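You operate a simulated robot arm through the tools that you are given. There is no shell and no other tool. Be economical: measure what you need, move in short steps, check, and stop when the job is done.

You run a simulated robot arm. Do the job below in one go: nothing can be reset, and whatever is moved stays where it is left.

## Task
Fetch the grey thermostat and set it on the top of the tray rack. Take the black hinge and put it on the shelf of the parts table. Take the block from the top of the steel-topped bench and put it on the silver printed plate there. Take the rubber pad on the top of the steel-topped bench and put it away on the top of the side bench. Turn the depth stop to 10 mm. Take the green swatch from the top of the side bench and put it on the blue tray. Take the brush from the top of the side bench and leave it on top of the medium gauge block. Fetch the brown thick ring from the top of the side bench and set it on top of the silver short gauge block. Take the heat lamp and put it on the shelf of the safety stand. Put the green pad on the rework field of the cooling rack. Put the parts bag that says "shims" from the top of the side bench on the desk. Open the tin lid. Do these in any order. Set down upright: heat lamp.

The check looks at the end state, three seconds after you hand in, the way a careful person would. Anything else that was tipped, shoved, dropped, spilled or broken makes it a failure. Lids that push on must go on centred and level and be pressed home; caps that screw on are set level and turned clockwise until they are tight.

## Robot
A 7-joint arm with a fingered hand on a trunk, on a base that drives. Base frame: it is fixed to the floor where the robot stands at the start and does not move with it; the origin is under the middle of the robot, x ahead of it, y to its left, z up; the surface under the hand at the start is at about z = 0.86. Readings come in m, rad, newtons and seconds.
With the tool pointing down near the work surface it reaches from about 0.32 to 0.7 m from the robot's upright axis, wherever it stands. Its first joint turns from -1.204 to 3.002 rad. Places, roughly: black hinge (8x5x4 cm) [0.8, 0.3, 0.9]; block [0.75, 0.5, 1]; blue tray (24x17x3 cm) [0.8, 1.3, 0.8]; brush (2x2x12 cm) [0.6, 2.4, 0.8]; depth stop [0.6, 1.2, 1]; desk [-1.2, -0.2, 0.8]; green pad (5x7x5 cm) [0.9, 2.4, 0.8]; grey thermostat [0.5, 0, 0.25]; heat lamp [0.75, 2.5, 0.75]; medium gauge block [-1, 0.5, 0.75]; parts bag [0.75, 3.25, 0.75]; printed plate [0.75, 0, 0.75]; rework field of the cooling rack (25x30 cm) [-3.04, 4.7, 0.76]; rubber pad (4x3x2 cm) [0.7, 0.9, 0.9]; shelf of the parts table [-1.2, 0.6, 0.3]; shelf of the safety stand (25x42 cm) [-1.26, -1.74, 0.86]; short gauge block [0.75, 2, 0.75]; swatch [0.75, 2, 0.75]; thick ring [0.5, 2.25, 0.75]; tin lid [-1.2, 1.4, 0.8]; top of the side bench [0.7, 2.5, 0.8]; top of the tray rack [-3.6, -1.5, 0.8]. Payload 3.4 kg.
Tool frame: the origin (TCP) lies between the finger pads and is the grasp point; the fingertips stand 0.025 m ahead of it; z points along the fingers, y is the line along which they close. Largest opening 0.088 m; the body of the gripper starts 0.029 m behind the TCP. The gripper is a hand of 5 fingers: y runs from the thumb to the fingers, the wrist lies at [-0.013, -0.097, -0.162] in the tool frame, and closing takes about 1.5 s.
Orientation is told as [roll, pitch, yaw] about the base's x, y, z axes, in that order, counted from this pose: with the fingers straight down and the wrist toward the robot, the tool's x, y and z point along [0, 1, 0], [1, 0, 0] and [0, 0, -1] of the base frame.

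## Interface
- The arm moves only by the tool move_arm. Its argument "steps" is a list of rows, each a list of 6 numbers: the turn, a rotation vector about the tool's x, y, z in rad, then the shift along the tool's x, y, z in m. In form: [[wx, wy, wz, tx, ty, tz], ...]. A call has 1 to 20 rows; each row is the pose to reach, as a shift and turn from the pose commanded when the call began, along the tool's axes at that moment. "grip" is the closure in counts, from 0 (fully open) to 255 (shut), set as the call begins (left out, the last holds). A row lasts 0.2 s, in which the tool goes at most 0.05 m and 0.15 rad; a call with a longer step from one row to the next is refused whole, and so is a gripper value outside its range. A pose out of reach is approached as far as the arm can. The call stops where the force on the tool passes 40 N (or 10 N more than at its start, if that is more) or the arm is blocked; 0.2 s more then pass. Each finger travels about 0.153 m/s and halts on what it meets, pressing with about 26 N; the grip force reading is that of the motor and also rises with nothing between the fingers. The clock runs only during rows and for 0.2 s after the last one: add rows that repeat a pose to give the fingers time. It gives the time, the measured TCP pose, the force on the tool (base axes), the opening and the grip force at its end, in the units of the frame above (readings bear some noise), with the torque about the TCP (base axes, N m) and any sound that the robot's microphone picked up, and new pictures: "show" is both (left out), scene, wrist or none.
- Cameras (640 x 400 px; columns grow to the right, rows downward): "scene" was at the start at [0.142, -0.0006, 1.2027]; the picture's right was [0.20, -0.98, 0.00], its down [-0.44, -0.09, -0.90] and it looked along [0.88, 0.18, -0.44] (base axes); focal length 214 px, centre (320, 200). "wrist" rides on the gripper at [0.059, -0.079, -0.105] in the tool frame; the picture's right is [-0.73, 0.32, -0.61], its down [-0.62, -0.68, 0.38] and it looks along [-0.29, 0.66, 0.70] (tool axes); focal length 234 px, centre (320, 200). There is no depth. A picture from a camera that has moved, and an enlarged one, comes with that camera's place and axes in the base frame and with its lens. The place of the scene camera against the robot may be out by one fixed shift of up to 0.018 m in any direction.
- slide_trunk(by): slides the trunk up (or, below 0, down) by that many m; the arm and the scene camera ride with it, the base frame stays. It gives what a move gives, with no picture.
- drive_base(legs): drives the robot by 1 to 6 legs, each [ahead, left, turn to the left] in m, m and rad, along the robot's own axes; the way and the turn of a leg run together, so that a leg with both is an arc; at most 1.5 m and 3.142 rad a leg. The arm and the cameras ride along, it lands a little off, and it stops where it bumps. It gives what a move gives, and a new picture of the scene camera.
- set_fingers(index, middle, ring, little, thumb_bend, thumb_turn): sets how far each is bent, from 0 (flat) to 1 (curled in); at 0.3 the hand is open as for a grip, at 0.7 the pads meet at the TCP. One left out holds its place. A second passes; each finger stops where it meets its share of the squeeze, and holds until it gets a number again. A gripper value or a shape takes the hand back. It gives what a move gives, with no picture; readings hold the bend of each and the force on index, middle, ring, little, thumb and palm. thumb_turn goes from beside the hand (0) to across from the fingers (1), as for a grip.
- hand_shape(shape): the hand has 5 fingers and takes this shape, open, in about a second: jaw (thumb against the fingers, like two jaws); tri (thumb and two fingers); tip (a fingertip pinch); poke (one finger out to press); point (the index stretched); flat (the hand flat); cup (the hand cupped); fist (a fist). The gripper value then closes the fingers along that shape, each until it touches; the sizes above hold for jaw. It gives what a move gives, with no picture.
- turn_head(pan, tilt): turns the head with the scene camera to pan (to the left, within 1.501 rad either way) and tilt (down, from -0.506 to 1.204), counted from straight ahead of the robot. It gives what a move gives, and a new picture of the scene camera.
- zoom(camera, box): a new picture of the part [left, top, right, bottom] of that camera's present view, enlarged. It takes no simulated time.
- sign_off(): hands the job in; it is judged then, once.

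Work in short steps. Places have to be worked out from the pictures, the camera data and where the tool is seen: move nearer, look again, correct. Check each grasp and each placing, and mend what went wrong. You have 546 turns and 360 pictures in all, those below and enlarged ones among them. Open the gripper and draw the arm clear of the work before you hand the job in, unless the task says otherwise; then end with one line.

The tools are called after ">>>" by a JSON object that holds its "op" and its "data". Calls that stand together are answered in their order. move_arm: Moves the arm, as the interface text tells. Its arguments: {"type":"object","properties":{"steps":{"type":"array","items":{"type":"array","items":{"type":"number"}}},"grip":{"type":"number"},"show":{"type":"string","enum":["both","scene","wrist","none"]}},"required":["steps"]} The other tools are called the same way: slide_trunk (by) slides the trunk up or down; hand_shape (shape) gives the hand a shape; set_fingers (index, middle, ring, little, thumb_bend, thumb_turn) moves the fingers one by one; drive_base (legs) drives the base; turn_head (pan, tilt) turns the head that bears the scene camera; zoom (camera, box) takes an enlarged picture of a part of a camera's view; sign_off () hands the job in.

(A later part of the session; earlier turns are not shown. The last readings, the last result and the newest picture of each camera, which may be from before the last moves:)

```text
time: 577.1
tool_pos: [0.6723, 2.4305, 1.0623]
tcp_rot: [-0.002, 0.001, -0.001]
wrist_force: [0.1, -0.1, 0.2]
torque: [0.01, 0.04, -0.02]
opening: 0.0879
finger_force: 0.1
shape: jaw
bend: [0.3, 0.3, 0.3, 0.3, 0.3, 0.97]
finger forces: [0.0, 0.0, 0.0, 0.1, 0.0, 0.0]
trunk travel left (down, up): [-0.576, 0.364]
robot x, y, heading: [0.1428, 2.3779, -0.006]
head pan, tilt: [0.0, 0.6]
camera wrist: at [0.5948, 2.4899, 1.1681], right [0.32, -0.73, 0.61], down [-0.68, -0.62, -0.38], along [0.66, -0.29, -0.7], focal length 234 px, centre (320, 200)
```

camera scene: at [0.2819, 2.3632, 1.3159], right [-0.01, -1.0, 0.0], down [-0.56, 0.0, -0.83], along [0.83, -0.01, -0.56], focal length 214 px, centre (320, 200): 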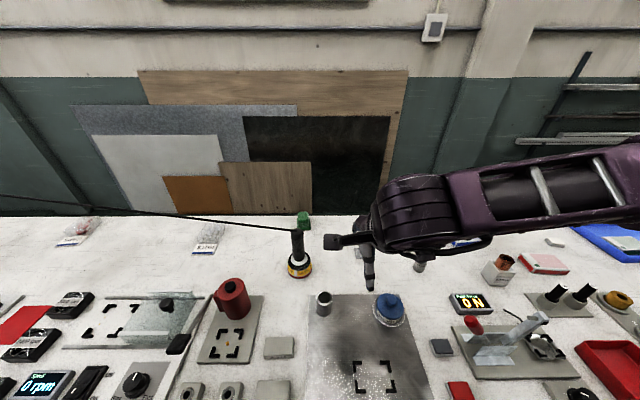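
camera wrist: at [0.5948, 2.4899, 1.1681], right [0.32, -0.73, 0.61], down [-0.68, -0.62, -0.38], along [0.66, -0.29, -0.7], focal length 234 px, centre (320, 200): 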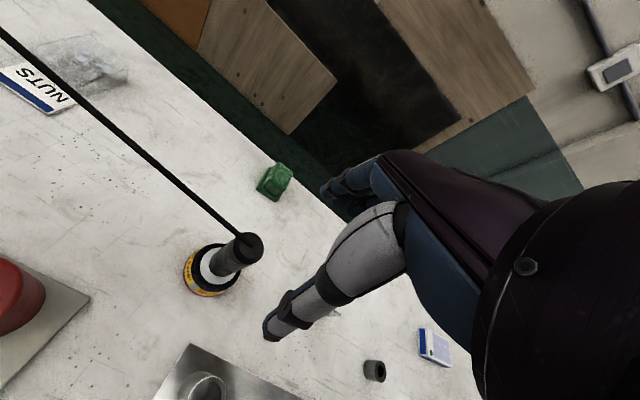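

Lamp handle at (0.695, 2.446). I descend with the handle between thumb and fingers to TCP z≈0.925 and grip it.

>>> {"op": "move_arm", "data": {"steps": [[0, 0, 0, 0.006, 0.012, 0.03], [0, 0, 0, 0.012, 0.023, 0.06], [0, 0, 0, 0.012, 0.023, 0.1], [0, 0, 0, 0.012, 0.023, 0.137]], "show": "none"}}

>>> {"op": "move_arm", "data": {"steps": [[0, 0, 0, 0, 0, 0], [0, 0, 0, 0, 0, 0], [0, 0, 0, 0, 0, 0], [0, 0, 0, 0, 0, 0], [0, 0, 0, 0, 0, 0], [0, 0, 0, 0, 0, 0], [0, 0, 0, 0, 0, 0]], "grip": 255, "show": "wrist"}}

```text
time: 578.1
tool_pos: [0.6935, 2.4434, 0.9269]
tcp_rot: [-0.001, 0.002, 0.0]
wrist_force: [0.7, -0.6, -0.2]
torque: [0.02, 0.0, 0.01]
opening: 0.0879
finger_force: 0.0
shape: jaw
bend: [0.3, 0.3, 0.3, 0.3, 0.3, 0.97]
finger forces: [0.1, 0.0, 0.0, 0.0, 0.0, 0.0]
trunk travel left (down, up): [-0.576, 0.364]
robot x, y, heading: [0.145, 2.3815, -0.007]
head pan, tilt: [0.0, 0.6]
```

```text
time: 579.7
tool_pos: [0.6928, 2.4428, 0.9268]
tcp_rot: [-0.002, 0.0, -0.002]
wrist_force: [-1.3, -0.1, 0.2]
torque: [0.03, -0.01, 0.01]
opening: 0.0284
finger_force: 25.8
shape: jaw
bend: [0.74, 0.46, 0.52, 0.47, 0.75, 1.0]
finger forces: [12.4, 8.3, 0.3, 0.1, 22.1, 0.1]
trunk travel left (down, up): [-0.576, 0.364]
robot x, y, heading: [0.1408, 2.3834, 0.001]
head pan, tilt: [0.0, 0.6]
camera wrist: at [0.6153, 2.5024, 1.0338], right [0.32, -0.73, 0.61], down [-0.68, -0.62, -0.38], along [0.66, -0.29, -0.7], focal length 234 px, centre (320, 200)
```

wrist: 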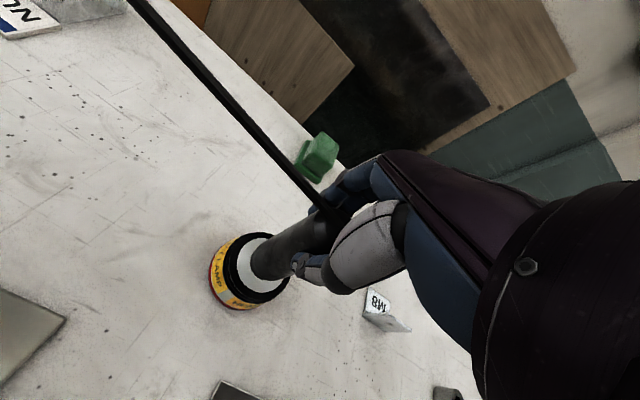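

Gripped. I lift 0.12 and check for any pull from the cord.

>>> {"op": "move_arm", "data": {"steps": [[0, 0, 0, 0, 0, -0.03], [0, 0, 0, 0, 0, -0.06], [0, 0, 0, 0, 0, -0.09], [0, 0, 0, 0, -0.02, -0.12]], "show": "scene"}}

```text
time: 580.7
tool_pos: [0.6726, 2.4424, 1.0461]
tcp_rot: [-0.004, 0.0, -0.003]
wrist_force: [-0.4, 0.0, -6.1]
torque: [0.0, 0.08, 0.03]
opening: 0.0283
finger_force: 25.7
shape: jaw
bend: [0.74, 0.46, 0.52, 0.47, 0.75, 1.0]
finger forces: [13.1, 8.0, 0.5, 0.0, 22.0, 0.0]
trunk travel left (down, up): [-0.576, 0.364]
robot x, y, heading: [0.1406, 2.3828, -0.004]
head pan, tilt: [0.0, 0.6]
camera scene: at [0.281, 2.3625, 1.3159], right [-0.01, -1.0, 0.0], down [-0.56, 0.0, -0.83], along [0.83, -0.01, -0.56], focal length 214 px, centre (320, 200)
```

scene: 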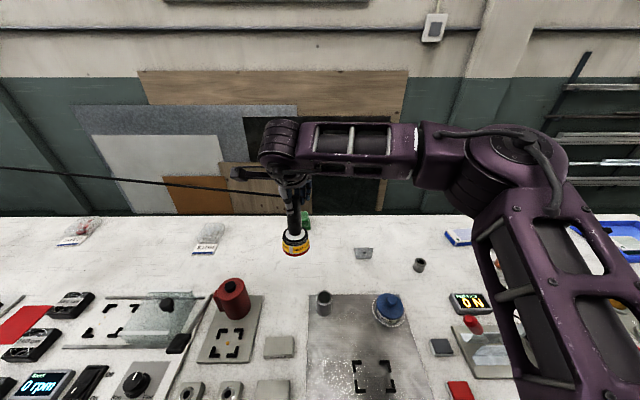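

The lamp (≈6 N) follows freely with its cord. I retract and raise it, then drive to the safety stand, approaching from the north facing south.

>>> {"op": "move_arm", "data": {"steps": [[0, 0, 0, 0, -0.03, -0.03], [0, 0, 0, 0, -0.06, -0.06], [0, 0, 0, 0, -0.09, -0.09], [0, 0, 0, 0, -0.12, -0.1]], "show": "none"}}

>>> {"op": "drive_base", "data": {"legs": [[-0.44, 0, 0], [0, -1.1, 0], [0, -1.1, 0], [0, -1.15, 0], [0, 0, -1.57]]}}

```text
time: 581.7
tool_pos: [0.5501, 2.4468, 1.1447]
tcp_rot: [-0.001, 0.001, -0.001]
wrist_force: [0.5, -0.3, -6.1]
torque: [0.0, -0.01, 0.02]
opening: 0.0278
finger_force: 26.0
shape: jaw
bend: [0.74, 0.46, 0.52, 0.47, 0.75, 1.0]
finger forces: [13.2, 8.3, 0.4, 0.0, 21.5, 0.0]
trunk travel left (down, up): [-0.576, 0.364]
robot x, y, heading: [0.14, 2.3784, -0.005]
head pan, tilt: [0.0, 0.6]
```

```text
time: 604.1
tool_pos: [-0.1665, -1.3689, 1.1451]
tcp_rot: [-0.002, -0.001, -1.554]
wrist_force: [0.0, 0.6, -6.6]
torque: [0.07, 0.0, -0.04]
opening: 0.0282
finger_force: 26.1
shape: jaw
bend: [0.74, 0.46, 0.52, 0.47, 0.75, 1.0]
finger forces: [13.0, 8.2, 0.6, 0.0, 21.2, 0.0]
trunk travel left (down, up): [-0.576, 0.364]
robot x, y, heading: [-0.2382, -0.9618, -1.566]
head pan, tilt: [0.0, 0.6]
camera scene: at [-0.2336, -1.1176, 1.3158], right [-1.0, -0.01, 0.0], down [-0.01, 0.57, -0.82], along [0.01, -0.82, -0.57], focal length 214 px, centre (320, 200)
```

scene: 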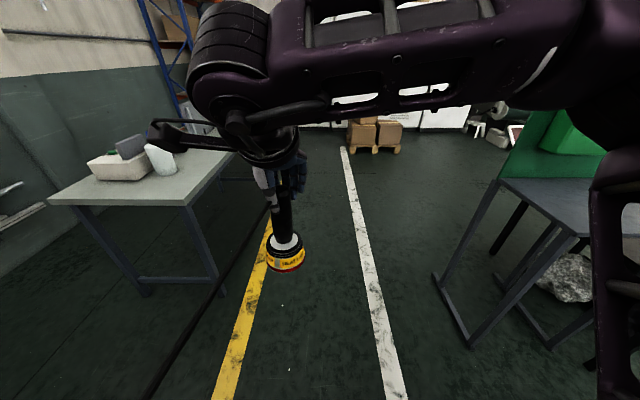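

No pull from the cord. I strafe west in front of the stand and look at its shelf.

>>> {"op": "drive_base", "data": {"legs": [[0, -0.98, 0], [0.1, 0, 0]]}}

```text
time: 609.9
tool_pos: [-1.137, -1.479, 1.1434]
tcp_rot: [-0.001, 0.001, -1.553]
wrist_force: [-0.2, -0.6, -6.5]
torque: [0.04, 0.01, -0.03]
opening: 0.0278
finger_force: 26.4
shape: jaw
bend: [0.74, 0.46, 0.52, 0.47, 0.75, 1.0]
finger forces: [13.2, 8.3, 0.8, 0.0, 21.3, 0.1]
trunk travel left (down, up): [-0.576, 0.364]
robot x, y, heading: [-1.2105, -1.0668, -1.56]
head pan, tilt: [0.0, 0.6]
camera scene: at [-1.2051, -1.2283, 1.3157], right [-1.0, -0.01, 0.0], down [-0.01, 0.57, -0.82], along [0.01, -0.82, -0.57], focal length 214 px, centre (320, 200)
```

scene: 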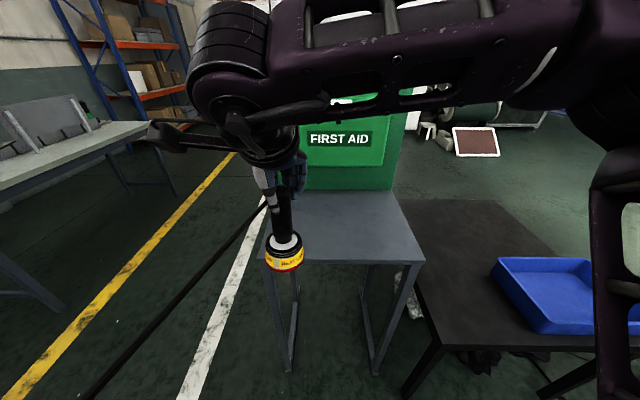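

The shelf spans x -1.05..-1.48, y -1.60..-1.92, with the first-aid box overhead at the back. I move the lamp over (-1.27, -1.685).

>>> {"op": "move_arm", "data": {"steps": [[0, 0, 0, -0.025, 0.035, 0], [0, 0, 0, -0.05, 0.07, 0], [0, 0, 0, -0.075, 0.105, 0], [0, 0, 0, -0.1, 0.14, 0.0], [0, 0, 0, -0.12, 0.175, 0.02], [0, 0, 0, -0.137, 0.204, 0.04], [0, 0, 0, -0.137, 0.204, 0.08], [0, 0, 0, -0.137, 0.204, 0.11]], "show": "wrist"}}

```text
time: 611.7
tool_pos: [-1.2688, -1.6864, 1.0335]
tcp_rot: [0.0, 0.002, -1.554]
wrist_force: [0.1, 0.3, -4.7]
torque: [0.01, 0.02, 0.04]
opening: 0.0282
finger_force: 26.5
shape: jaw
bend: [0.74, 0.46, 0.52, 0.47, 0.75, 1.0]
finger forces: [13.2, 8.8, 0.7, 0.0, 21.2, 0.0]
trunk travel left (down, up): [-0.576, 0.364]
robot x, y, heading: [-1.2103, -1.0716, -1.553]
head pan, tilt: [0.0, 0.6]
camera wrist: at [-1.2101, -1.6054, 1.14], right [-0.72, -0.34, 0.61], down [-0.64, 0.67, -0.38], along [-0.28, -0.66, -0.7], focal length 234 px, centre (320, 200)
```

wrist: 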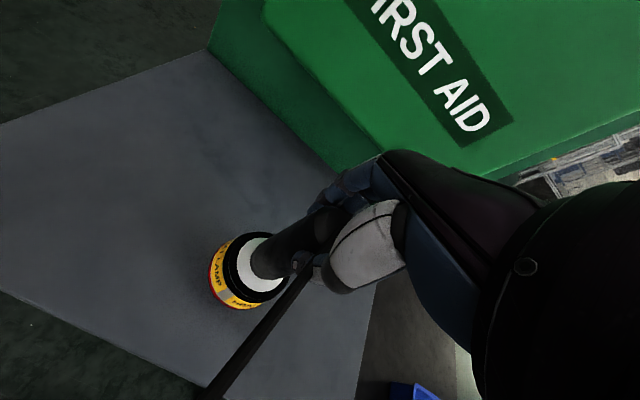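

Lamp is over the shelf, upright. I lower to contact.

>>> {"op": "move_arm", "data": {"steps": [[0, 0, 0, 0, 0, 0.01], [0, 0, 0, 0, 0, 0.018], [0, 0, 0, 0, 0, 0.024], [0, 0, 0, 0, 0, 0.028], [0, 0, 0, 0, 0, 0.032], [0, 0, 0, 0, 0, 0.036], [0, 0, 0, 0, 0, 0.04]], "show": "none"}}

```text
time: 613.3
tool_pos: [-1.2681, -1.6801, 1.0042]
tcp_rot: [0.0, -0.015, -1.554]
wrist_force: [3.5, 2.0, 38.1]
torque: [-0.44, -0.06, 0.06]
opening: 0.0325
finger_force: 26.4
shape: jaw
bend: [0.74, 0.43, 0.52, 0.47, 0.78, 1.0]
finger forces: [16.7, 11.0, 1.0, 0.1, 28.9, 0.0]
trunk travel left (down, up): [-0.576, 0.364]
robot x, y, heading: [-1.2112, -1.0722, -1.556]
head pan, tilt: [0.0, 0.6]
```

It is standing on the shelf. I relax the pressure slightly, release, rise and check.

>>> {"op": "move_arm", "data": {"steps": [[0, 0, 0, 0, 0, -0.005], [0, 0, 0, 0, 0, -0.008], [0, 0, 0, 0, 0, -0.008]], "show": "none"}}

>>> {"op": "move_arm", "data": {"steps": [[0, 0, 0, 0, 0, 0], [0, 0, 0, 0, 0, 0], [0, 0, 0, 0, 0, 0], [0, 0, 0, 0, 0, 0], [0, 0, 0, 0, 0, -0.03], [0, 0, 0, 0, 0, -0.07], [0, 0, 0, 0, 0, -0.11], [0, 0, 0, 0, 0, -0.15]], "grip": 0, "show": "wrist"}}

```text
time: 614.1
tool_pos: [-1.2684, -1.6822, 1.003]
tcp_rot: [-0.004, -0.002, -1.552]
wrist_force: [3.4, 4.6, 16.7]
torque: [-0.13, -0.11, 0.15]
opening: 0.0318
finger_force: 25.8
shape: jaw
bend: [0.74, 0.44, 0.52, 0.47, 0.78, 1.0]
finger forces: [15.0, 9.2, 0.5, 0.0, 27.1, 0.1]
trunk travel left (down, up): [-0.576, 0.364]
robot x, y, heading: [-1.21, -1.0754, -1.557]
head pan, tilt: [0.0, 0.6]
```

```text
time: 615.9
tool_pos: [-1.2699, -1.6863, 1.1584]
tcp_rot: [-0.002, 0.0, -1.552]
wrist_force: [-0.4, -0.1, 0.8]
torque: [0.01, 0.01, 0.04]
opening: 0.0877
finger_force: 0.0
shape: jaw
bend: [0.3, 0.3, 0.3, 0.3, 0.3, 0.98]
finger forces: [0.0, 0.0, 0.0, 0.0, 0.0, 0.0]
trunk travel left (down, up): [-0.576, 0.364]
robot x, y, heading: [-1.2093, -1.0707, -1.56]
head pan, tilt: [0.0, 0.6]
camera wrist: at [-1.2109, -1.6048, 1.2632], right [-0.72, -0.34, 0.61], down [-0.64, 0.67, -0.38], along [-0.28, -0.66, -0.69], focal length 234 px, centre (320, 200)
```

wrist: 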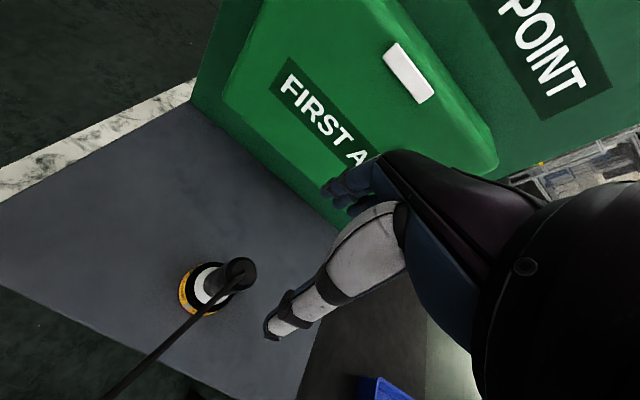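

The lamp stands upright on the shelf. Next the green pad: I retract and return to the side bench.

>>> {"op": "move_arm", "data": {"steps": [[0, 0, 0, 0, -0.045, 0], [0, 0, 0, 0.01, -0.09, 0], [0, 0, 0, 0.02, -0.135, 0], [0, 0, 0, 0.03, -0.18, 0.0], [0, 0, 0, 0.04, -0.21, 0.0]], "show": "none"}}

>>> {"op": "drive_base", "data": {"legs": [[0, 0.93, 0], [0, 0, 1.56], [0, 1.2, 0], [0, 1.2, 0], [0, 1.08, 0], [0.38, 0, 0]]}}

```text
time: 617.1
tool_pos: [-1.2336, -1.4735, 1.1516]
tcp_rot: [-0.002, 0.001, -1.551]
wrist_force: [0.0, 1.4, 0.0]
torque: [-0.02, 0.01, 0.0]
opening: 0.0877
finger_force: 0.1
shape: jaw
bend: [0.3, 0.3, 0.3, 0.3, 0.3, 0.98]
finger forces: [0.0, 0.1, 0.0, 0.1, 0.1, 0.0]
trunk travel left (down, up): [-0.576, 0.364]
robot x, y, heading: [-1.2115, -1.0682, -1.558]
head pan, tilt: [0.0, 0.6]
```

```text
time: 644.5
tool_pos: [0.5338, 2.4274, 1.1505]
tcp_rot: [-0.002, -0.001, -0.014]
wrist_force: [0.3, -0.1, -0.1]
torque: [0.01, 0.04, -0.01]
opening: 0.0878
finger_force: 0.0
shape: jaw
bend: [0.3, 0.3, 0.3, 0.3, 0.3, 0.98]
finger forces: [0.0, 0.1, 0.0, 0.1, 0.0, 0.0]
trunk travel left (down, up): [-0.576, 0.364]
robot x, y, heading: [0.1312, 2.4617, -0.019]
head pan, tilt: [0.0, 0.6]
stopped in leg 6: the robot was blocked; the commanded pose is now the measured one
camera scene: at [0.2708, 2.4418, 1.3158], right [-0.02, -1.0, 0.0], down [-0.57, 0.01, -0.82], along [0.82, -0.02, -0.57], focal length 214 px, centre (320, 200)
```

scene: 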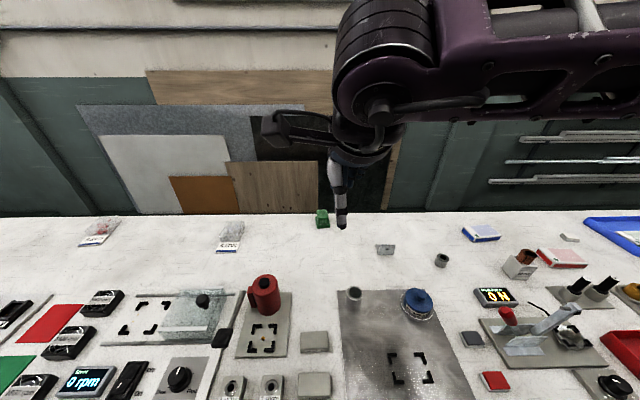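

The green pad is at ≈(0.887, 2.437), beyond vertical reach here. I shift to y≈2.30 where the base can stand closer, and reach with a slight forward tilt.

>>> {"op": "drive_base", "data": {"legs": [[-0.03, -0.16, 0.019], [0.07, 0, 0]]}}

>>> {"op": "move_arm", "data": {"steps": [[0, 0, 0, 0.03, 0.03, 0.01], [0, 0, 0, 0.06, 0.06, 0.02], [-0.05, 0, 0, 0.09, 0.09, 0.04], [-0.1, 0, 0, 0.12, 0.125, 0.06], [-0.15, 0, 0, 0.145, 0.16, 0.08], [-0.2, 0, 0, 0.16, 0.195, 0.1], [-0.25, 0, 0, 0.165, 0.23, 0.12], [-0.25, 0, 0, 0.165, 0.26, 0.14]], "show": "wrist"}}

```text
time: 646.5
tool_pos: [0.5721, 2.2731, 1.1506]
tcp_rot: [-0.002, 0.001, -0.001]
wrist_force: [0.2, -0.3, -0.7]
torque: [0.01, 0.0, 0.05]
opening: 0.0878
finger_force: 0.0
shape: jaw
bend: [0.3, 0.3, 0.3, 0.3, 0.3, 0.98]
finger forces: [0.1, 0.1, 0.0, 0.1, 0.0, 0.0]
trunk travel left (down, up): [-0.576, 0.364]
robot x, y, heading: [0.1707, 2.3024, -0.009]
head pan, tilt: [0.0, 0.6]
camera scene: at [0.3088, 2.2845, 1.3157], right [-0.01, -1.0, 0.0], down [-0.57, 0.0, -0.82], along [0.82, 0.0, -0.57], focal length 214 px, centre (320, 200)
```

scene: 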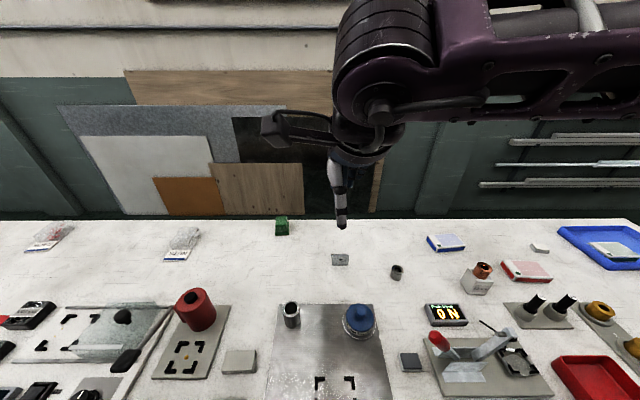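

```text
refused: row 4 steps farther than a row can; nothing moved
```

I resend the move with smaller rows.

>>> {"op": "move_arm", "data": {"steps": [[0, 0, 0, 0.021, 0.034, 0.02], [0, 0, 0, 0.042, 0.068, 0.04], [-0.05, 0, 0, 0.063, 0.102, 0.06], [-0.1, 0, 0, 0.084, 0.136, 0.08], [-0.15, 0, 0, 0.105, 0.17, 0.1], [-0.2, 0, 0, 0.126, 0.204, 0.12], [-0.25, 0, 0, 0.147, 0.238, 0.14], [-0.25, 0, 0, 0.165, 0.272, 0.16], [-0.25, 0, 0, 0.165, 0.28, 0.18]], "show": "wrist"}}

```text
time: 648.5
tool_pos: [0.8504, 2.4377, 0.9704]
tcp_rot: [-0.003, -0.25, 0.001]
wrist_force: [-0.2, 0.3, 0.7]
torque: [-0.02, -0.01, 0.0]
opening: 0.0879
finger_force: 0.1
shape: jaw
bend: [0.3, 0.3, 0.3, 0.3, 0.3, 0.98]
finger forces: [0.0, 0.0, 0.0, 0.1, 0.0, 0.0]
trunk travel left (down, up): [-0.576, 0.364]
robot x, y, heading: [0.1706, 2.3028, -0.008]
head pan, tilt: [0.0, 0.6]
camera wrist: at [0.7494, 2.4974, 1.0539], right [0.16, -0.72, 0.67], down [-0.56, -0.63, -0.54], along [0.81, -0.29, -0.51], focal length 234 px, centre (320, 200)
```

wrist: 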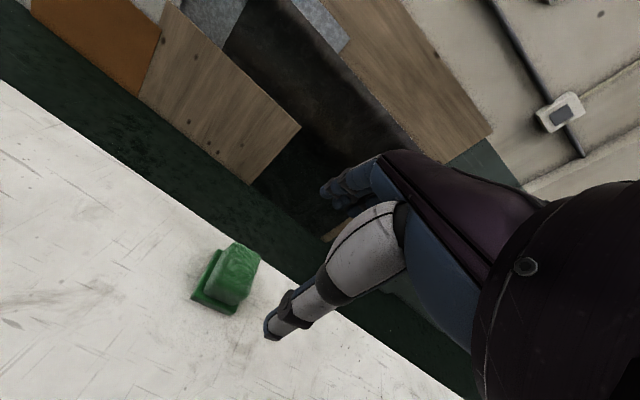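

The pad (base plate with a grip block) is centred at ≈(0.90, 2.44). I tilt slightly more and descend on its block.

>>> {"op": "move_arm", "data": {"steps": [[-0.05, 0, 0, -0.001, 0.01, 0.04], [-0.1, 0, 0, -0.002, 0.015, 0.08], [-0.1, 0, 0, -0.002, 0.014, 0.11], [-0.1, 0, 0, -0.002, 0.0135, 0.135]], "show": "wrist"}}

```text
time: 649.5
tool_pos: [0.8694, 2.4254, 0.8471]
tcp_rot: [-0.002, -0.35, 0.001]
wrist_force: [0.8, 0.0, 0.7]
torque: [0.02, 0.01, -0.01]
opening: 0.0879
finger_force: 0.1
shape: jaw
bend: [0.3, 0.3, 0.3, 0.3, 0.3, 0.98]
finger forces: [0.0, 0.0, 0.1, 0.0, 0.0, 0.0]
out of reach, approached as far as the arm can: row 2, 3, 4
trunk travel left (down, up): [-0.576, 0.364]
robot x, y, heading: [0.1668, 2.3033, -0.003]
head pan, tilt: [0.0, 0.6]
camera wrist: at [0.7605, 2.4855, 0.9185], right [0.1, -0.73, 0.68], down [-0.51, -0.62, -0.59], along [0.86, -0.29, -0.43], focal length 234 px, centre (320, 200)
```

wrist: 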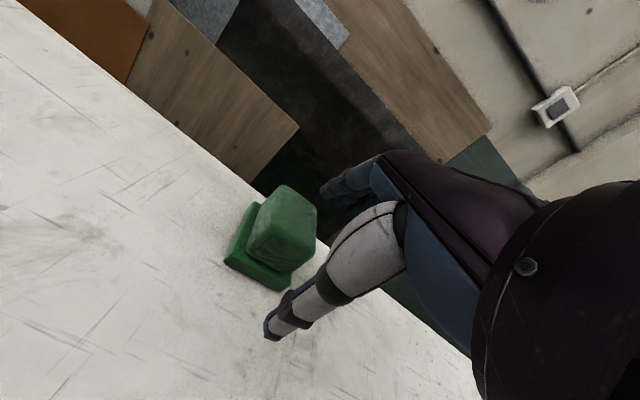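

Reach ends 2–3 cm short. I raise the hand, lower the trunk 0.12 (for more horizontal reach) and tilt a little more.

>>> {"op": "move_arm", "data": {"steps": [[0, 0, 0, 0, 0, -0.04], [0, 0, 0, 0, 0, -0.08], [0, 0, 0, 0, 0, -0.12]], "show": "none"}}

>>> {"op": "slide_trunk", "data": {"by": -0.11}}

>>> {"op": "move_arm", "data": {"steps": [[-0.05, 0, 0, 0.005, 0.03, 0.01], [-0.1, 0, 0, 0.012, 0.06, 0.03], [-0.1, 0, 0, 0.018, 0.07, 0.03]], "show": "none"}}

```text
time: 650.3
tool_pos: [0.8306, 2.4281, 0.9624]
tcp_rot: [-0.001, -0.351, 0.002]
wrist_force: [-0.3, 0.7, 0.6]
torque: [-0.01, 0.0, -0.02]
opening: 0.0876
finger_force: 0.0
shape: jaw
bend: [0.3, 0.3, 0.3, 0.3, 0.3, 0.98]
finger forces: [0.1, 0.1, 0.0, 0.0, 0.0, 0.1]
trunk travel left (down, up): [-0.576, 0.364]
robot x, y, heading: [0.1663, 2.3008, -0.003]
head pan, tilt: [0.0, 0.6]
```

```text
time: 651.7
tool_pos: [0.8304, 2.4285, 0.8511]
tcp_rot: [-0.003, -0.351, 0.002]
wrist_force: [-0.4, 0.1, 0.2]
torque: [0.02, 0.02, 0.03]
opening: 0.0878
finger_force: 0.1
shape: jaw
bend: [0.3, 0.3, 0.3, 0.3, 0.3, 0.98]
finger forces: [0.1, 0.0, 0.0, 0.0, 0.0, 0.1]
trunk travel left (down, up): [-0.466, 0.474]
robot x, y, heading: [0.1661, 2.3034, -0.01]
head pan, tilt: [0.0, 0.6]
```

```text
time: 652.5
tool_pos: [0.8902, 2.4313, 0.8393]
tcp_rot: [-0.001, -0.437, 0.003]
wrist_force: [0.0, -0.8, -0.7]
torque: [0.03, 0.01, -0.01]
opening: 0.088
finger_force: 0.0
shape: jaw
bend: [0.3, 0.3, 0.3, 0.3, 0.3, 0.98]
finger forces: [0.0, 0.0, 0.0, 0.0, 0.1, 0.0]
out of reach, approached as far as the arm can: row 2, 3
trunk travel left (down, up): [-0.466, 0.474]
robot x, y, heading: [0.1669, 2.3048, -0.004]
head pan, tilt: [0.0, 0.6]
```

Now within reach. I lower ~1 cm, shift slightly left and close.

>>> {"op": "move_arm", "data": {"steps": [[0, 0, 0, 0.008, -0.003, 0.008], [0, 0, 0, 0.008, -0.005, 0.012]], "show": "none"}}

>>> {"op": "move_arm", "data": {"steps": [[0, 0, 0, 0, 0, 0], [0, 0, 0, 0, 0, 0], [0, 0, 0, 0, 0, 0], [0, 0, 0, 0, 0, 0], [0, 0, 0, 0, 0, 0], [0, 0, 0, 0, 0, 0]], "grip": 255, "show": "wrist"}}

```text
time: 653.1
tool_pos: [0.8893, 2.4371, 0.8276]
tcp_rot: [-0.002, -0.451, 0.003]
wrist_force: [0.4, 0.3, 0.2]
torque: [0.02, -0.02, 0.0]
opening: 0.0879
finger_force: 0.1
shape: jaw
bend: [0.3, 0.3, 0.3, 0.3, 0.3, 0.98]
finger forces: [0.0, 0.0, 0.1, 0.0, 0.0, 0.0]
trunk travel left (down, up): [-0.466, 0.474]
robot x, y, heading: [0.1686, 2.3053, -0.008]
head pan, tilt: [0.0, 0.6]
```

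```text
time: 654.5
tool_pos: [0.8878, 2.4369, 0.8303]
tcp_rot: [-0.003, -0.453, 0.002]
wrist_force: [0.9, 0.7, 13.7]
torque: [0.04, 0.21, -0.05]
opening: 0.0529
finger_force: 26.0
shape: jaw
bend: [0.28, 0.38, 0.42, 0.42, 0.66, 1.0]
finger forces: [15.2, 9.0, 0.1, 0.1, 23.9, 0.1]
trunk travel left (down, up): [-0.466, 0.474]
robot x, y, heading: [0.1705, 2.304, -0.007]
head pan, tilt: [0.0, 0.6]
camera wrist: at [0.7719, 2.4962, 0.8908], right [0.02, -0.73, 0.69], down [-0.44, -0.62, -0.64], along [0.9, -0.29, -0.34], focal length 234 px, centre (320, 200)
```

wrist: 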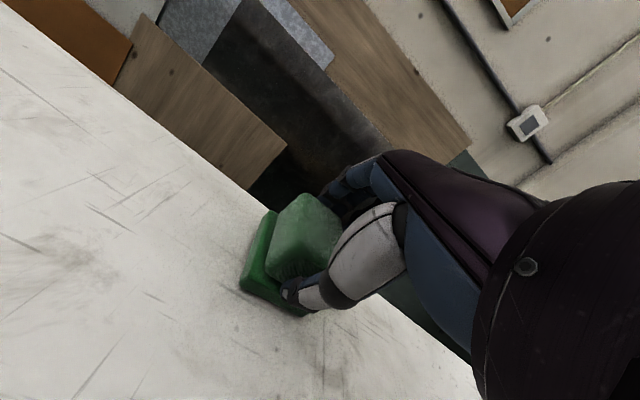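

Gripped the pad's block. I lift straight with the trunk and then retract level.

>>> {"op": "slide_trunk", "data": {"by": 0.11}}

>>> {"op": "move_arm", "data": {"steps": [[0.05, 0, 0, 0, -0.03, -0.03], [0.12, 0, 0, 0, -0.06, -0.06], [0.2, 0, 0, 0.0, -0.095, -0.09], [0.28, 0, 0, 0.0, -0.13, -0.12], [0.36, 0, 0, 0.0, -0.17, -0.14], [0.45, 0, 0, 0, -0.21, -0.16], [0.45, 0, 0, 0, -0.25, -0.18], [0.45, 0, 0, 0, -0.29, -0.2]], "show": "wrist"}}

```text
time: 655.9
tool_pos: [0.8891, 2.4368, 0.9364]
tcp_rot: [-0.003, -0.451, 0.003]
wrist_force: [0.7, -0.6, -0.7]
torque: [-0.02, 0.0, 0.03]
opening: 0.0515
finger_force: 25.6
shape: jaw
bend: [0.28, 0.39, 0.42, 0.42, 0.66, 1.0]
finger forces: [12.9, 7.4, 0.1, 0.0, 20.5, 0.0]
trunk travel left (down, up): [-0.576, 0.364]
robot x, y, heading: [0.1686, 2.3046, -0.003]
head pan, tilt: [0.0, 0.6]
```

```text
time: 657.7
tool_pos: [0.5384, 2.4353, 0.9919]
tcp_rot: [-0.003, -0.001, 0.0]
wrist_force: [0.1, -0.3, -1.8]
torque: [-0.03, 0.02, 0.03]
opening: 0.0512
finger_force: 26.2
shape: jaw
bend: [0.28, 0.39, 0.43, 0.42, 0.67, 1.0]
finger forces: [13.0, 7.3, 0.1, 0.0, 20.2, 0.0]
trunk travel left (down, up): [-0.576, 0.364]
robot x, y, heading: [0.1658, 2.3054, -0.004]
head pan, tilt: [0.0, 0.6]
camera wrist: at [0.4616, 2.495, 1.0974], right [0.32, -0.72, 0.61], down [-0.68, -0.62, -0.38], along [0.66, -0.29, -0.69], focal length 234 px, centre (320, 200)
```

wrist: 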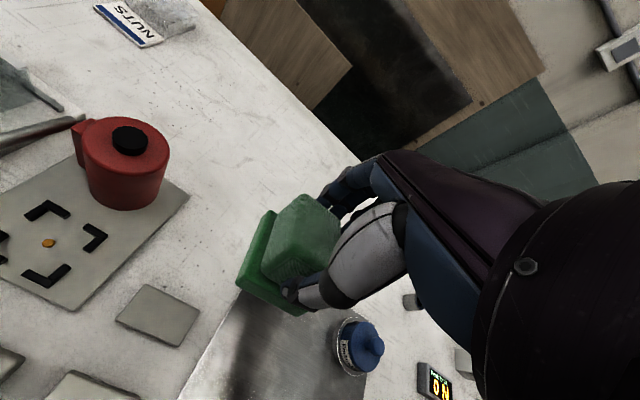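

Held securely (it is tilted 0.45 rad in the hand). I drive north and west toward the cooling rack.

>>> {"op": "drive_base", "data": {"legs": [[-0.45, 0, 0], [0, 1.2, 0], [0, 1.15, 0], [0, 0, 3.14], [1.0, 0, 0]]}}

```text
time: 683.8
tool_pos: [-1.6658, 4.5046, 0.9911]
tcp_rot: [-0.002, 0.0, -3.119]
wrist_force: [0.3, 0.2, -0.4]
torque: [0.0, 0.01, 0.0]
opening: 0.0509
finger_force: 26.3
shape: jaw
bend: [0.28, 0.39, 0.43, 0.42, 0.67, 1.0]
finger forces: [13.0, 7.3, 0.0, 0.0, 20.1, 0.0]
trunk travel left (down, up): [-0.576, 0.364]
robot x, y, heading: [-1.2969, 4.6452, -3.123]
head pan, tilt: [0.0, 0.6]
camera scene: at [-1.4312, 4.6226, 1.3158], right [-0.02, 1.0, 0.0], down [0.57, 0.01, -0.82], along [-0.82, -0.01, -0.57], focal length 214 px, centre (320, 200)
```

scene: 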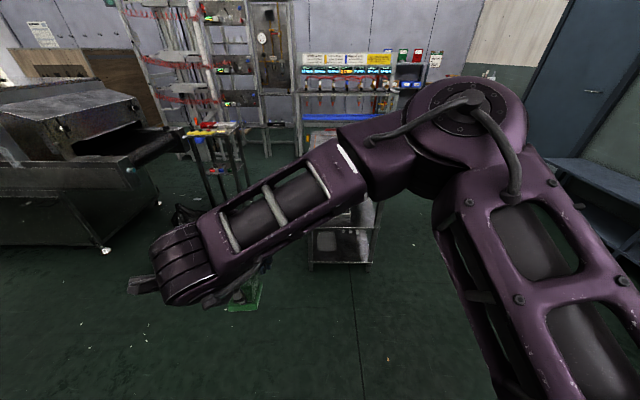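

The cooling rack is the cart ahead. I drive nearer and extend the hand above it to view its top with the wrist camera.

>>> {"op": "drive_base", "data": {"legs": [[0.75, 0, -0.02]]}}

>>> {"op": "move_arm", "data": {"steps": [[0, 0, 0, -0.02, 0.03, -0.03], [0, 0, 0, -0.04, 0.06, -0.06], [0, 0, 0, -0.06, 0.09, -0.09], [0, 0, 0, -0.08, 0.13, -0.1], [0, 0, 0, -0.1, 0.17, -0.1], [0, 0, 0, -0.12, 0.21, -0.1]], "show": "wrist"}}

```text
time: 687.8
tool_pos: [-2.4182, 4.4964, 0.9894]
tcp_rot: [-0.001, 0.0, -3.125]
wrist_force: [-0.3, 0.0, -0.8]
torque: [-0.04, 0.03, 0.0]
opening: 0.051
finger_force: 26.2
shape: jaw
bend: [0.28, 0.39, 0.43, 0.42, 0.67, 1.0]
finger forces: [12.9, 7.2, 0.0, 0.0, 20.1, 0.0]
trunk travel left (down, up): [-0.576, 0.364]
robot x, y, heading: [-2.0466, 4.6317, -3.132]
head pan, tilt: [0.0, 0.6]
camera scene: at [-2.1833, 4.6129, 1.3158], right [-0.01, 1.0, 0.0], down [0.57, 0.01, -0.82], along [-0.82, -0.01, -0.57], focal length 214 px, centre (320, 200)
```

scene: 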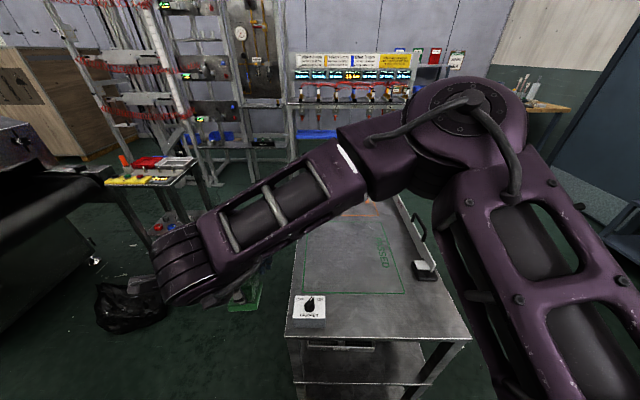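

```text
time: 689.2
tool_pos: [-2.6334, 4.6128, 1.0918]
tcp_rot: [-0.001, 0.001, -3.125]
wrist_force: [0.2, 0.4, -0.4]
torque: [0.01, -0.02, 0.0]
opening: 0.0511
finger_force: 26.6
shape: jaw
bend: [0.28, 0.39, 0.43, 0.42, 0.67, 1.0]
finger forces: [13.1, 7.2, 0.1, 0.0, 20.1, 0.0]
trunk travel left (down, up): [-0.576, 0.364]
robot x, y, heading: [-2.0461, 4.6334, -3.129]
head pan, tilt: [0.0, 0.6]
camera wrist: at [-2.5528, 4.556, 1.1972], right [-0.34, 0.72, 0.61], down [0.67, 0.64, -0.38], along [-0.66, 0.28, -0.7], focal length 234 px, centre (320, 200)
```

wrist: 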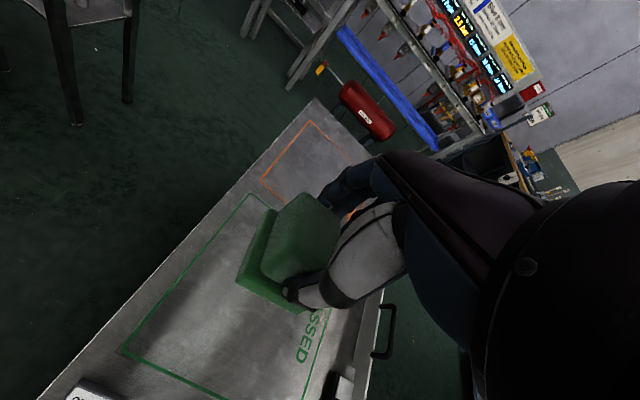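

The orange "rework" field spans x -2.89..-3.19, y 4.58..4.83, too far from the front. I go round to the rack's south side at (-3.0, 4.13), facing north.

>>> {"op": "drive_base", "data": {"legs": [[0, 0.5, 0], [0.96, 0, 0], [0, 0, -1.57]]}}

>>> {"op": "zoom", "data": {"camera": "wrist", "box": [0, 0, 640, 400]}}

```text
time: 696.8
tool_pos: [-3.554, 4.0748, 1.0911]
tcp_rot: [0.001, 0.003, -3.045]
wrist_force: [-0.8, 0.3, -0.2]
torque: [0.02, 0.0, -0.05]
opening: 0.0509
finger_force: 26.0
shape: jaw
bend: [0.28, 0.39, 0.43, 0.42, 0.67, 1.0]
finger forces: [13.1, 7.4, 0.0, 0.1, 20.2, 0.0]
trunk travel left (down, up): [-0.576, 0.364]
robot x, y, heading: [-2.9683, 4.1415, -3.049]
head pan, tilt: [0.0, 0.6]
stopped in leg 2: the robot was blocked; the commanded pose is now the measured one
camera scene: at [-3.1083, 4.1114, 1.3158], right [-0.09, 1.0, 0.0], down [0.56, 0.05, -0.82], along [-0.82, -0.07, -0.57], focal length 214 px, centre (320, 200)
```

scene: 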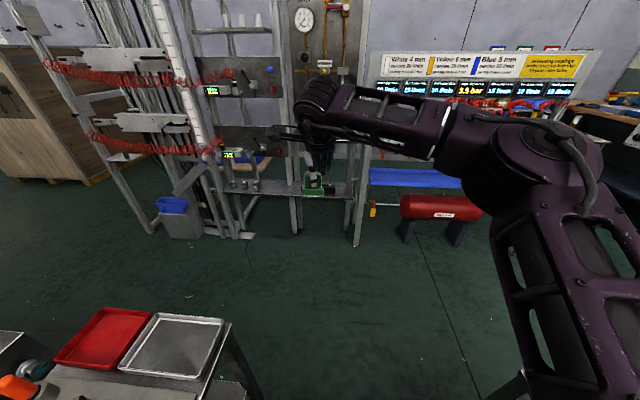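

```text
1.00 times, centred on (320, 200) of wrist (not enlarged: the box is as wide or as high as the picture)
camera zoom: at [-3.4692, 4.0253, 1.1976], right [-0.39, 0.69, 0.61], down [0.62, 0.69, -0.38], along [-0.68, 0.23, -0.7], focal length 234 px, centre (320, 200)
```

zoom: 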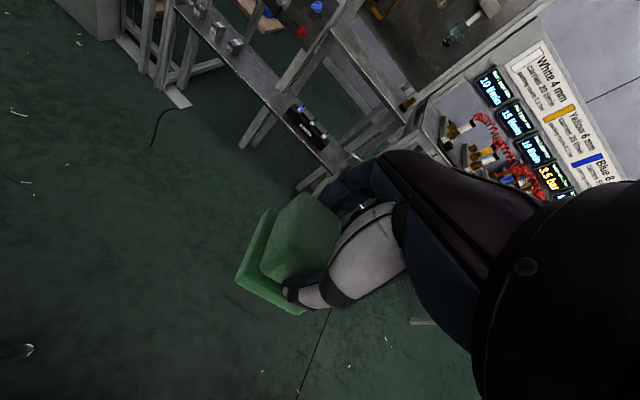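

I was blocked just at the end (close to a neighbouring trolley), but the position is right. I turn to face north.

>>> {"op": "drive_base", "data": {"legs": [[0, -0.04, 0], [0, 0, -1.66]]}}

>>> {"op": "zoom", "data": {"camera": "wrist", "box": [0, 0, 640, 400]}}

```text
time: 701.7
tool_pos: [-2.9928, 4.7679, 1.0928]
tcp_rot: [-0.002, 0.001, 1.581]
wrist_force: [-0.3, 0.7, -0.4]
torque: [0.0, 0.01, 0.03]
opening: 0.051
finger_force: 26.1
shape: jaw
bend: [0.28, 0.39, 0.43, 0.42, 0.67, 1.0]
finger forces: [13.0, 7.3, 0.1, 0.1, 20.1, 0.0]
trunk travel left (down, up): [-0.576, 0.364]
robot x, y, heading: [-2.9713, 4.1779, 1.578]
head pan, tilt: [0.0, 0.6]
camera scene: at [-2.9736, 4.3007, 1.3158], right [1.0, 0.0, 0.0], down [0.0, -0.57, -0.82], along [0.0, 0.82, -0.57], focal length 214 px, centre (320, 200)
```

scene: 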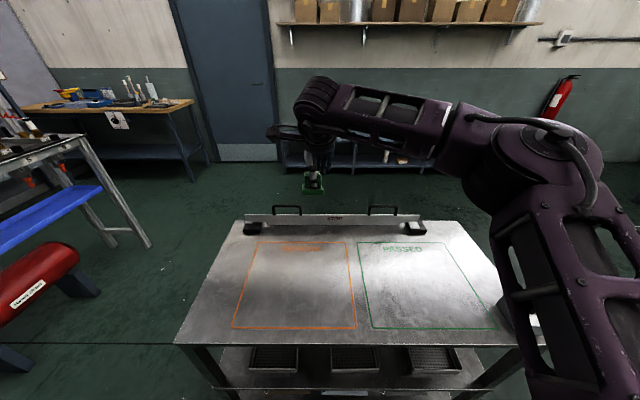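

```text
1.00 times, centred on (320, 200) of wrist (not enlarged: the box is as wide or as high as the picture)
camera zoom: at [-3.0489, 4.6881, 1.1979], right [0.72, 0.33, 0.61], down [0.63, -0.67, -0.38], along [0.28, 0.66, -0.7], focal length 234 px, centre (320, 200)
```

zoom: 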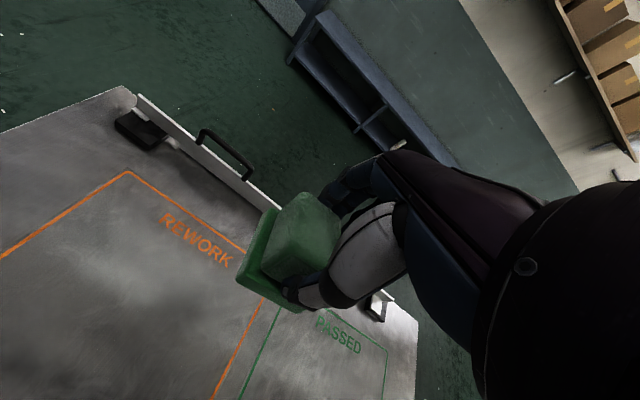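

The rework field is confirmed: x -3.19..-2.89, y 4.55..4.84. I tilt the hand back by -0.45 (making the pad level) and move to above (-3.04, 4.685), z≈0.86.

>>> {"op": "move_arm", "data": {"steps": [[-0.1, 0, 0, 0.012, -0.02, 0.02], [-0.2, 0, 0, 0.024, -0.04, 0.04], [-0.3, 0, 0, 0.036, -0.06, 0.07], [-0.4, 0, 0, 0.048, -0.083, 0.1], [-0.45, 0, 0, 0.048, -0.083, 0.14], [-0.45, 0, 0, 0.048, -0.083, 0.18], [-0.45, 0, 0, 0.048, -0.083, 0.22], [-0.45, 0, 0, 0.048, -0.083, 0.235]], "show": "wrist"}}

```text
time: 703.5
tool_pos: [-3.0397, 4.6842, 0.8547]
tcp_rot: [-0.001, -0.449, 1.581]
wrist_force: [0.0, 0.3, -0.7]
torque: [0.01, 0.01, 0.0]
opening: 0.0509
finger_force: 26.0
shape: jaw
bend: [0.29, 0.39, 0.43, 0.42, 0.67, 1.0]
finger forces: [12.8, 7.3, 0.0, 0.0, 20.2, 0.0]
trunk travel left (down, up): [-0.576, 0.364]
robot x, y, heading: [-2.9762, 4.1814, 1.576]
head pan, tilt: [0.0, 0.6]
camera wrist: at [-3.096, 4.5674, 0.9168], right [0.72, 0.03, 0.69], down [0.63, -0.44, -0.64], along [0.28, 0.9, -0.34], focal length 234 px, centre (320, 200)
```

wrist: 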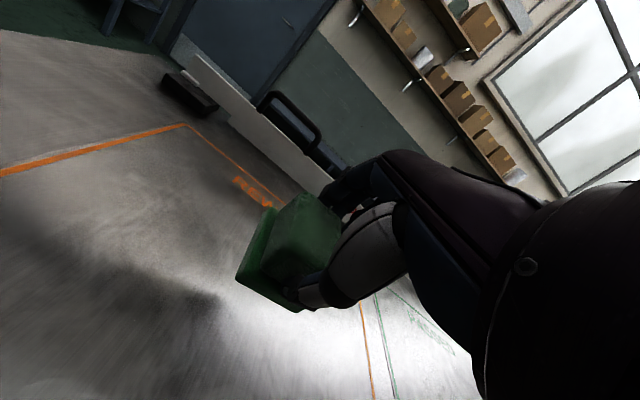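

I lower straight down to contact.

>>> {"op": "move_arm", "data": {"steps": [[0, 0, 0, 0, -0.0087, 0.018], [0, 0, 0, 0, -0.0152, 0.0315], [0, 0, 0, 0, -0.0183, 0.0378], [0, 0, 0, 0, -0.0209, 0.0432], [0, 0, 0, 0, -0.0235, 0.0486], [0, 0, 0, 0, -0.0261, 0.054], [0, 0, 0, 0, -0.0287, 0.0594]], "show": "none"}}

```text
time: 704.9
tool_pos: [-3.0407, 4.682, 0.8082]
tcp_rot: [0.007, -0.471, 1.578]
wrist_force: [1.4, -10.1, 30.4]
torque: [-0.88, -0.05, -0.05]
opening: 0.0528
finger_force: 26.0
shape: jaw
bend: [0.26, 0.36, 0.43, 0.42, 0.73, 1.0]
finger forces: [17.8, 9.6, 0.1, 0.0, 47.6, 0.1]
trunk travel left (down, up): [-0.576, 0.364]
robot x, y, heading: [-2.9733, 4.1795, 1.578]
head pan, tilt: [0.0, 0.6]
stopped in row 6: the force on the tool passed its limit at 43 N (the readings are from after the stop); the commanded pose is now the measured one
```

Contact. I release, then rise along the tool axis and check.

>>> {"op": "move_arm", "data": {"steps": [[0, 0, 0, 0, 0.002, -0.004], [0, 0, 0, 0, 0.002, -0.004], [0, 0, 0, 0, 0.002, -0.004], [0, 0, 0, 0, 0.002, -0.004], [0, 0, 0, 0, 0.01, -0.03], [0, 0, 0, 0, 0.02, -0.06], [0, 0, 0, 0, 0.03, -0.1]], "grip": 0, "show": "wrist"}}

```text
time: 706.5
tool_pos: [-3.038, 4.6647, 0.9076]
tcp_rot: [0.0, -0.462, 1.581]
wrist_force: [-0.1, -0.4, -0.2]
torque: [-0.01, 0.01, 0.01]
opening: 0.0881
finger_force: 0.0
shape: jaw
bend: [0.3, 0.3, 0.3, 0.3, 0.3, 0.98]
finger forces: [0.0, 0.0, 0.0, 0.0, 0.0, 0.0]
trunk travel left (down, up): [-0.576, 0.364]
robot x, y, heading: [-2.9773, 4.1833, 1.574]
head pan, tilt: [0.0, 0.6]
camera wrist: at [-3.0938, 4.5471, 0.9677], right [0.73, 0.03, 0.69], down [0.63, -0.43, -0.65], along [0.28, 0.9, -0.33], focal length 234 px, centre (320, 200)
```

wrist: 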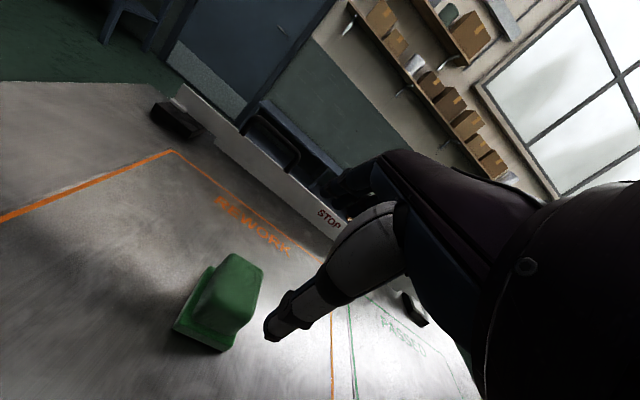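

The green pad lies in the rework field. Last is the brush on the parts table. I level and retract the arm and drive back there.

>>> {"op": "move_arm", "data": {"steps": [[0.1, 0, 0, 0, -0.02, -0.04], [0.2, 0, 0, 0, -0.04, -0.08], [0.3, 0, 0, 0, -0.06, -0.12], [0.4, 0, 0, 0, -0.08, -0.16], [0.46, 0, 0, 0, -0.1, -0.2], [0.46, 0, 0, 0, -0.12, -0.22]], "show": "none"}}

>>> {"op": "drive_base", "data": {"legs": [[0, -1.35, 0], [0, -1.33, 0], [0, 0, 1.57], [0, 1.25, 0], [0, 1.25, 0], [0, 1.2, 0]]}}

```text
time: 707.9
tool_pos: [-3.0399, 4.4623, 1.0469]
tcp_rot: [0.003, 0.0, 1.581]
wrist_force: [-0.7, -0.7, 0.8]
torque: [0.0, -0.04, 0.02]
opening: 0.0879
finger_force: 0.1
shape: jaw
bend: [0.3, 0.3, 0.3, 0.3, 0.3, 0.98]
finger forces: [0.0, 0.0, 0.0, 0.0, 0.0, 0.1]
trunk travel left (down, up): [-0.576, 0.364]
robot x, y, heading: [-2.9759, 4.1821, 1.576]
head pan, tilt: [0.0, 0.6]
```

```text
time: 742.5
tool_pos: [-0.3424, 0.4212, 1.0479]
tcp_rot: [0.001, 0.003, -3.048]
wrist_force: [-0.1, 0.2, 0.5]
torque: [0.01, 0.02, 0.0]
opening: 0.0878
finger_force: 0.0
shape: jaw
bend: [0.3, 0.3, 0.3, 0.3, 0.3, 0.98]
finger forces: [0.0, 0.0, 0.1, 0.1, 0.0, 0.0]
trunk travel left (down, up): [-0.576, 0.364]
robot x, y, heading: [-0.0648, 0.51, -3.058]
head pan, tilt: [0.0, 0.6]
camera scene: at [-0.2009, 0.4783, 1.3159], right [-0.09, 1.0, 0.0], down [0.56, 0.05, -0.83], along [-0.82, -0.07, -0.56], focal length 214 px, centre (320, 200)
```

scene: 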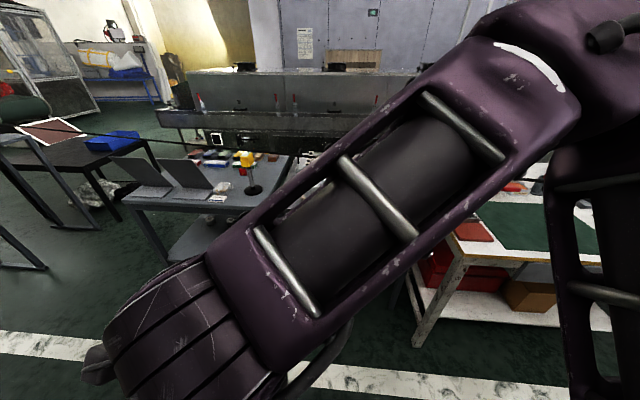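

I correct heading, drive ahead, then extend and turn the hand to yaw ≈2.34 above the brush.

>>> {"op": "drive_base", "data": {"legs": [[0.36, 0, -0.08]]}}

>>> {"op": "move_arm", "data": {"steps": [[0, 0, 0.1, 0, 0.03, 0], [0, 0, 0.2, 0, 0.06, 0], [0, 0, 0.3, 0, 0.09, 0], [0, 0, 0.4, 0, 0.12, 0], [0, 0, 0.5, 0.0, 0.15, 0.0], [0, 0, 0.6, 0.0, 0.18, 0.02], [0, 0, 0.7, 0.0, 0.2, 0.05], [0, 0, 0.78, 0.0, 0.22, 0.09]], "show": "wrist"}}

```text
time: 744.8
tool_pos: [-0.7146, 0.424, 1.0482]
tcp_rot: [0.002, 0.0, -3.123]
wrist_force: [0.3, 0.4, -0.4]
torque: [-0.02, 0.01, -0.03]
opening: 0.0877
finger_force: 0.0
shape: jaw
bend: [0.3, 0.3, 0.3, 0.3, 0.3, 0.98]
finger forces: [0.0, 0.0, 0.1, 0.1, 0.0, 0.1]
trunk travel left (down, up): [-0.576, 0.364]
robot x, y, heading: [-0.429, 0.4908, -3.131]
head pan, tilt: [0.0, 0.6]
camera scene: at [-0.5687, 0.4706, 1.3158], right [-0.01, 1.0, 0.0], down [0.57, 0.01, -0.82], along [-0.82, -0.01, -0.57], focal length 214 px, centre (320, 200)
```

scene: 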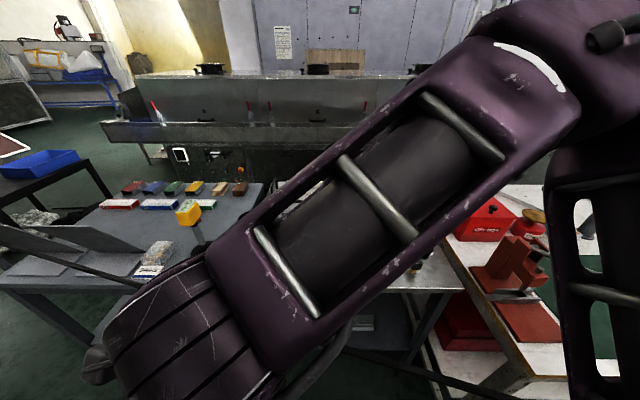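

```text
time: 746.6
tool_pos: [-0.9359, 0.4192, 0.9577]
tcp_rot: [-0.001, 0.001, 2.379]
wrist_force: [0.6, -0.4, 0.4]
torque: [-0.03, -0.01, -0.01]
opening: 0.088
finger_force: 0.1
shape: jaw
bend: [0.3, 0.3, 0.3, 0.3, 0.3, 0.98]
finger forces: [0.0, 0.0, 0.1, 0.0, 0.0, 0.1]
trunk travel left (down, up): [-0.576, 0.364]
robot x, y, heading: [-0.4323, 0.4914, -3.131]
head pan, tilt: [0.0, 0.6]
camera wrist: at [-0.9185, 0.3237, 1.0631], right [0.27, 0.75, 0.61], down [0.92, -0.02, -0.38], along [-0.27, 0.66, -0.7], focal length 234 px, centre (320, 200)
```

wrist: 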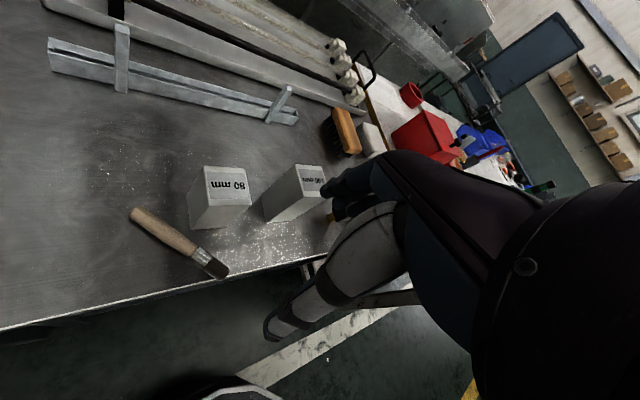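

Brush: handle end (-1.023, 0.340), head end (-0.941, 0.418); block centre ≈(-1.02, 0.406). I pre-close to ~4 cm, align over the ferrule and descend to z≈0.83.

>>> {"op": "move_arm", "data": {"steps": [[0, 0, 0.048, 0.012, 0.002, 0.03], [0, 0, 0.048, 0.0248, 0.004, 0.06], [0, 0, 0.048, 0.0248, 0.004, 0.1], [0, 0, 0.048, 0.0248, 0.004, 0.128]], "grip": 140, "show": "wrist"}}

```text
time: 747.6
tool_pos: [-0.9528, 0.4055, 0.8319]
tcp_rot: [0.0, 0.001, 2.331]
wrist_force: [0.9, -0.1, 0.3]
torque: [0.0, 0.01, 0.02]
opening: 0.0401
finger_force: 0.1
shape: jaw
bend: [0.74, 0.46, 0.43, 0.42, 0.71, 1.0]
finger forces: [0.1, 0.0, 0.0, 0.1, 0.0, 0.0]
trunk travel left (down, up): [-0.576, 0.364]
robot x, y, heading: [-0.4351, 0.4913, -3.13]
head pan, tilt: [0.0, 0.6]
camera wrist: at [-0.9402, 0.3092, 0.9377], right [0.3, 0.74, 0.61], down [0.92, -0.06, -0.38], along [-0.24, 0.67, -0.7], focal length 234 px, centre (320, 200)
```

wrist: 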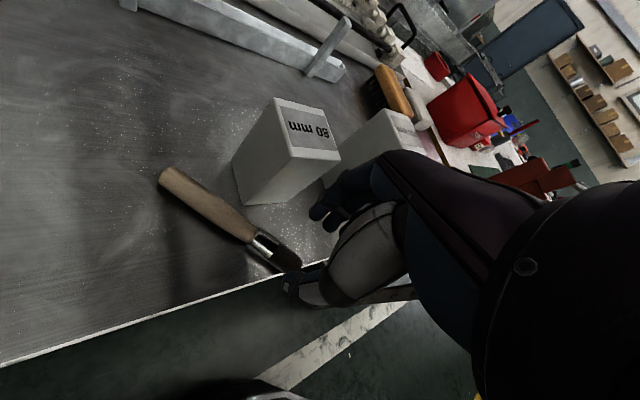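

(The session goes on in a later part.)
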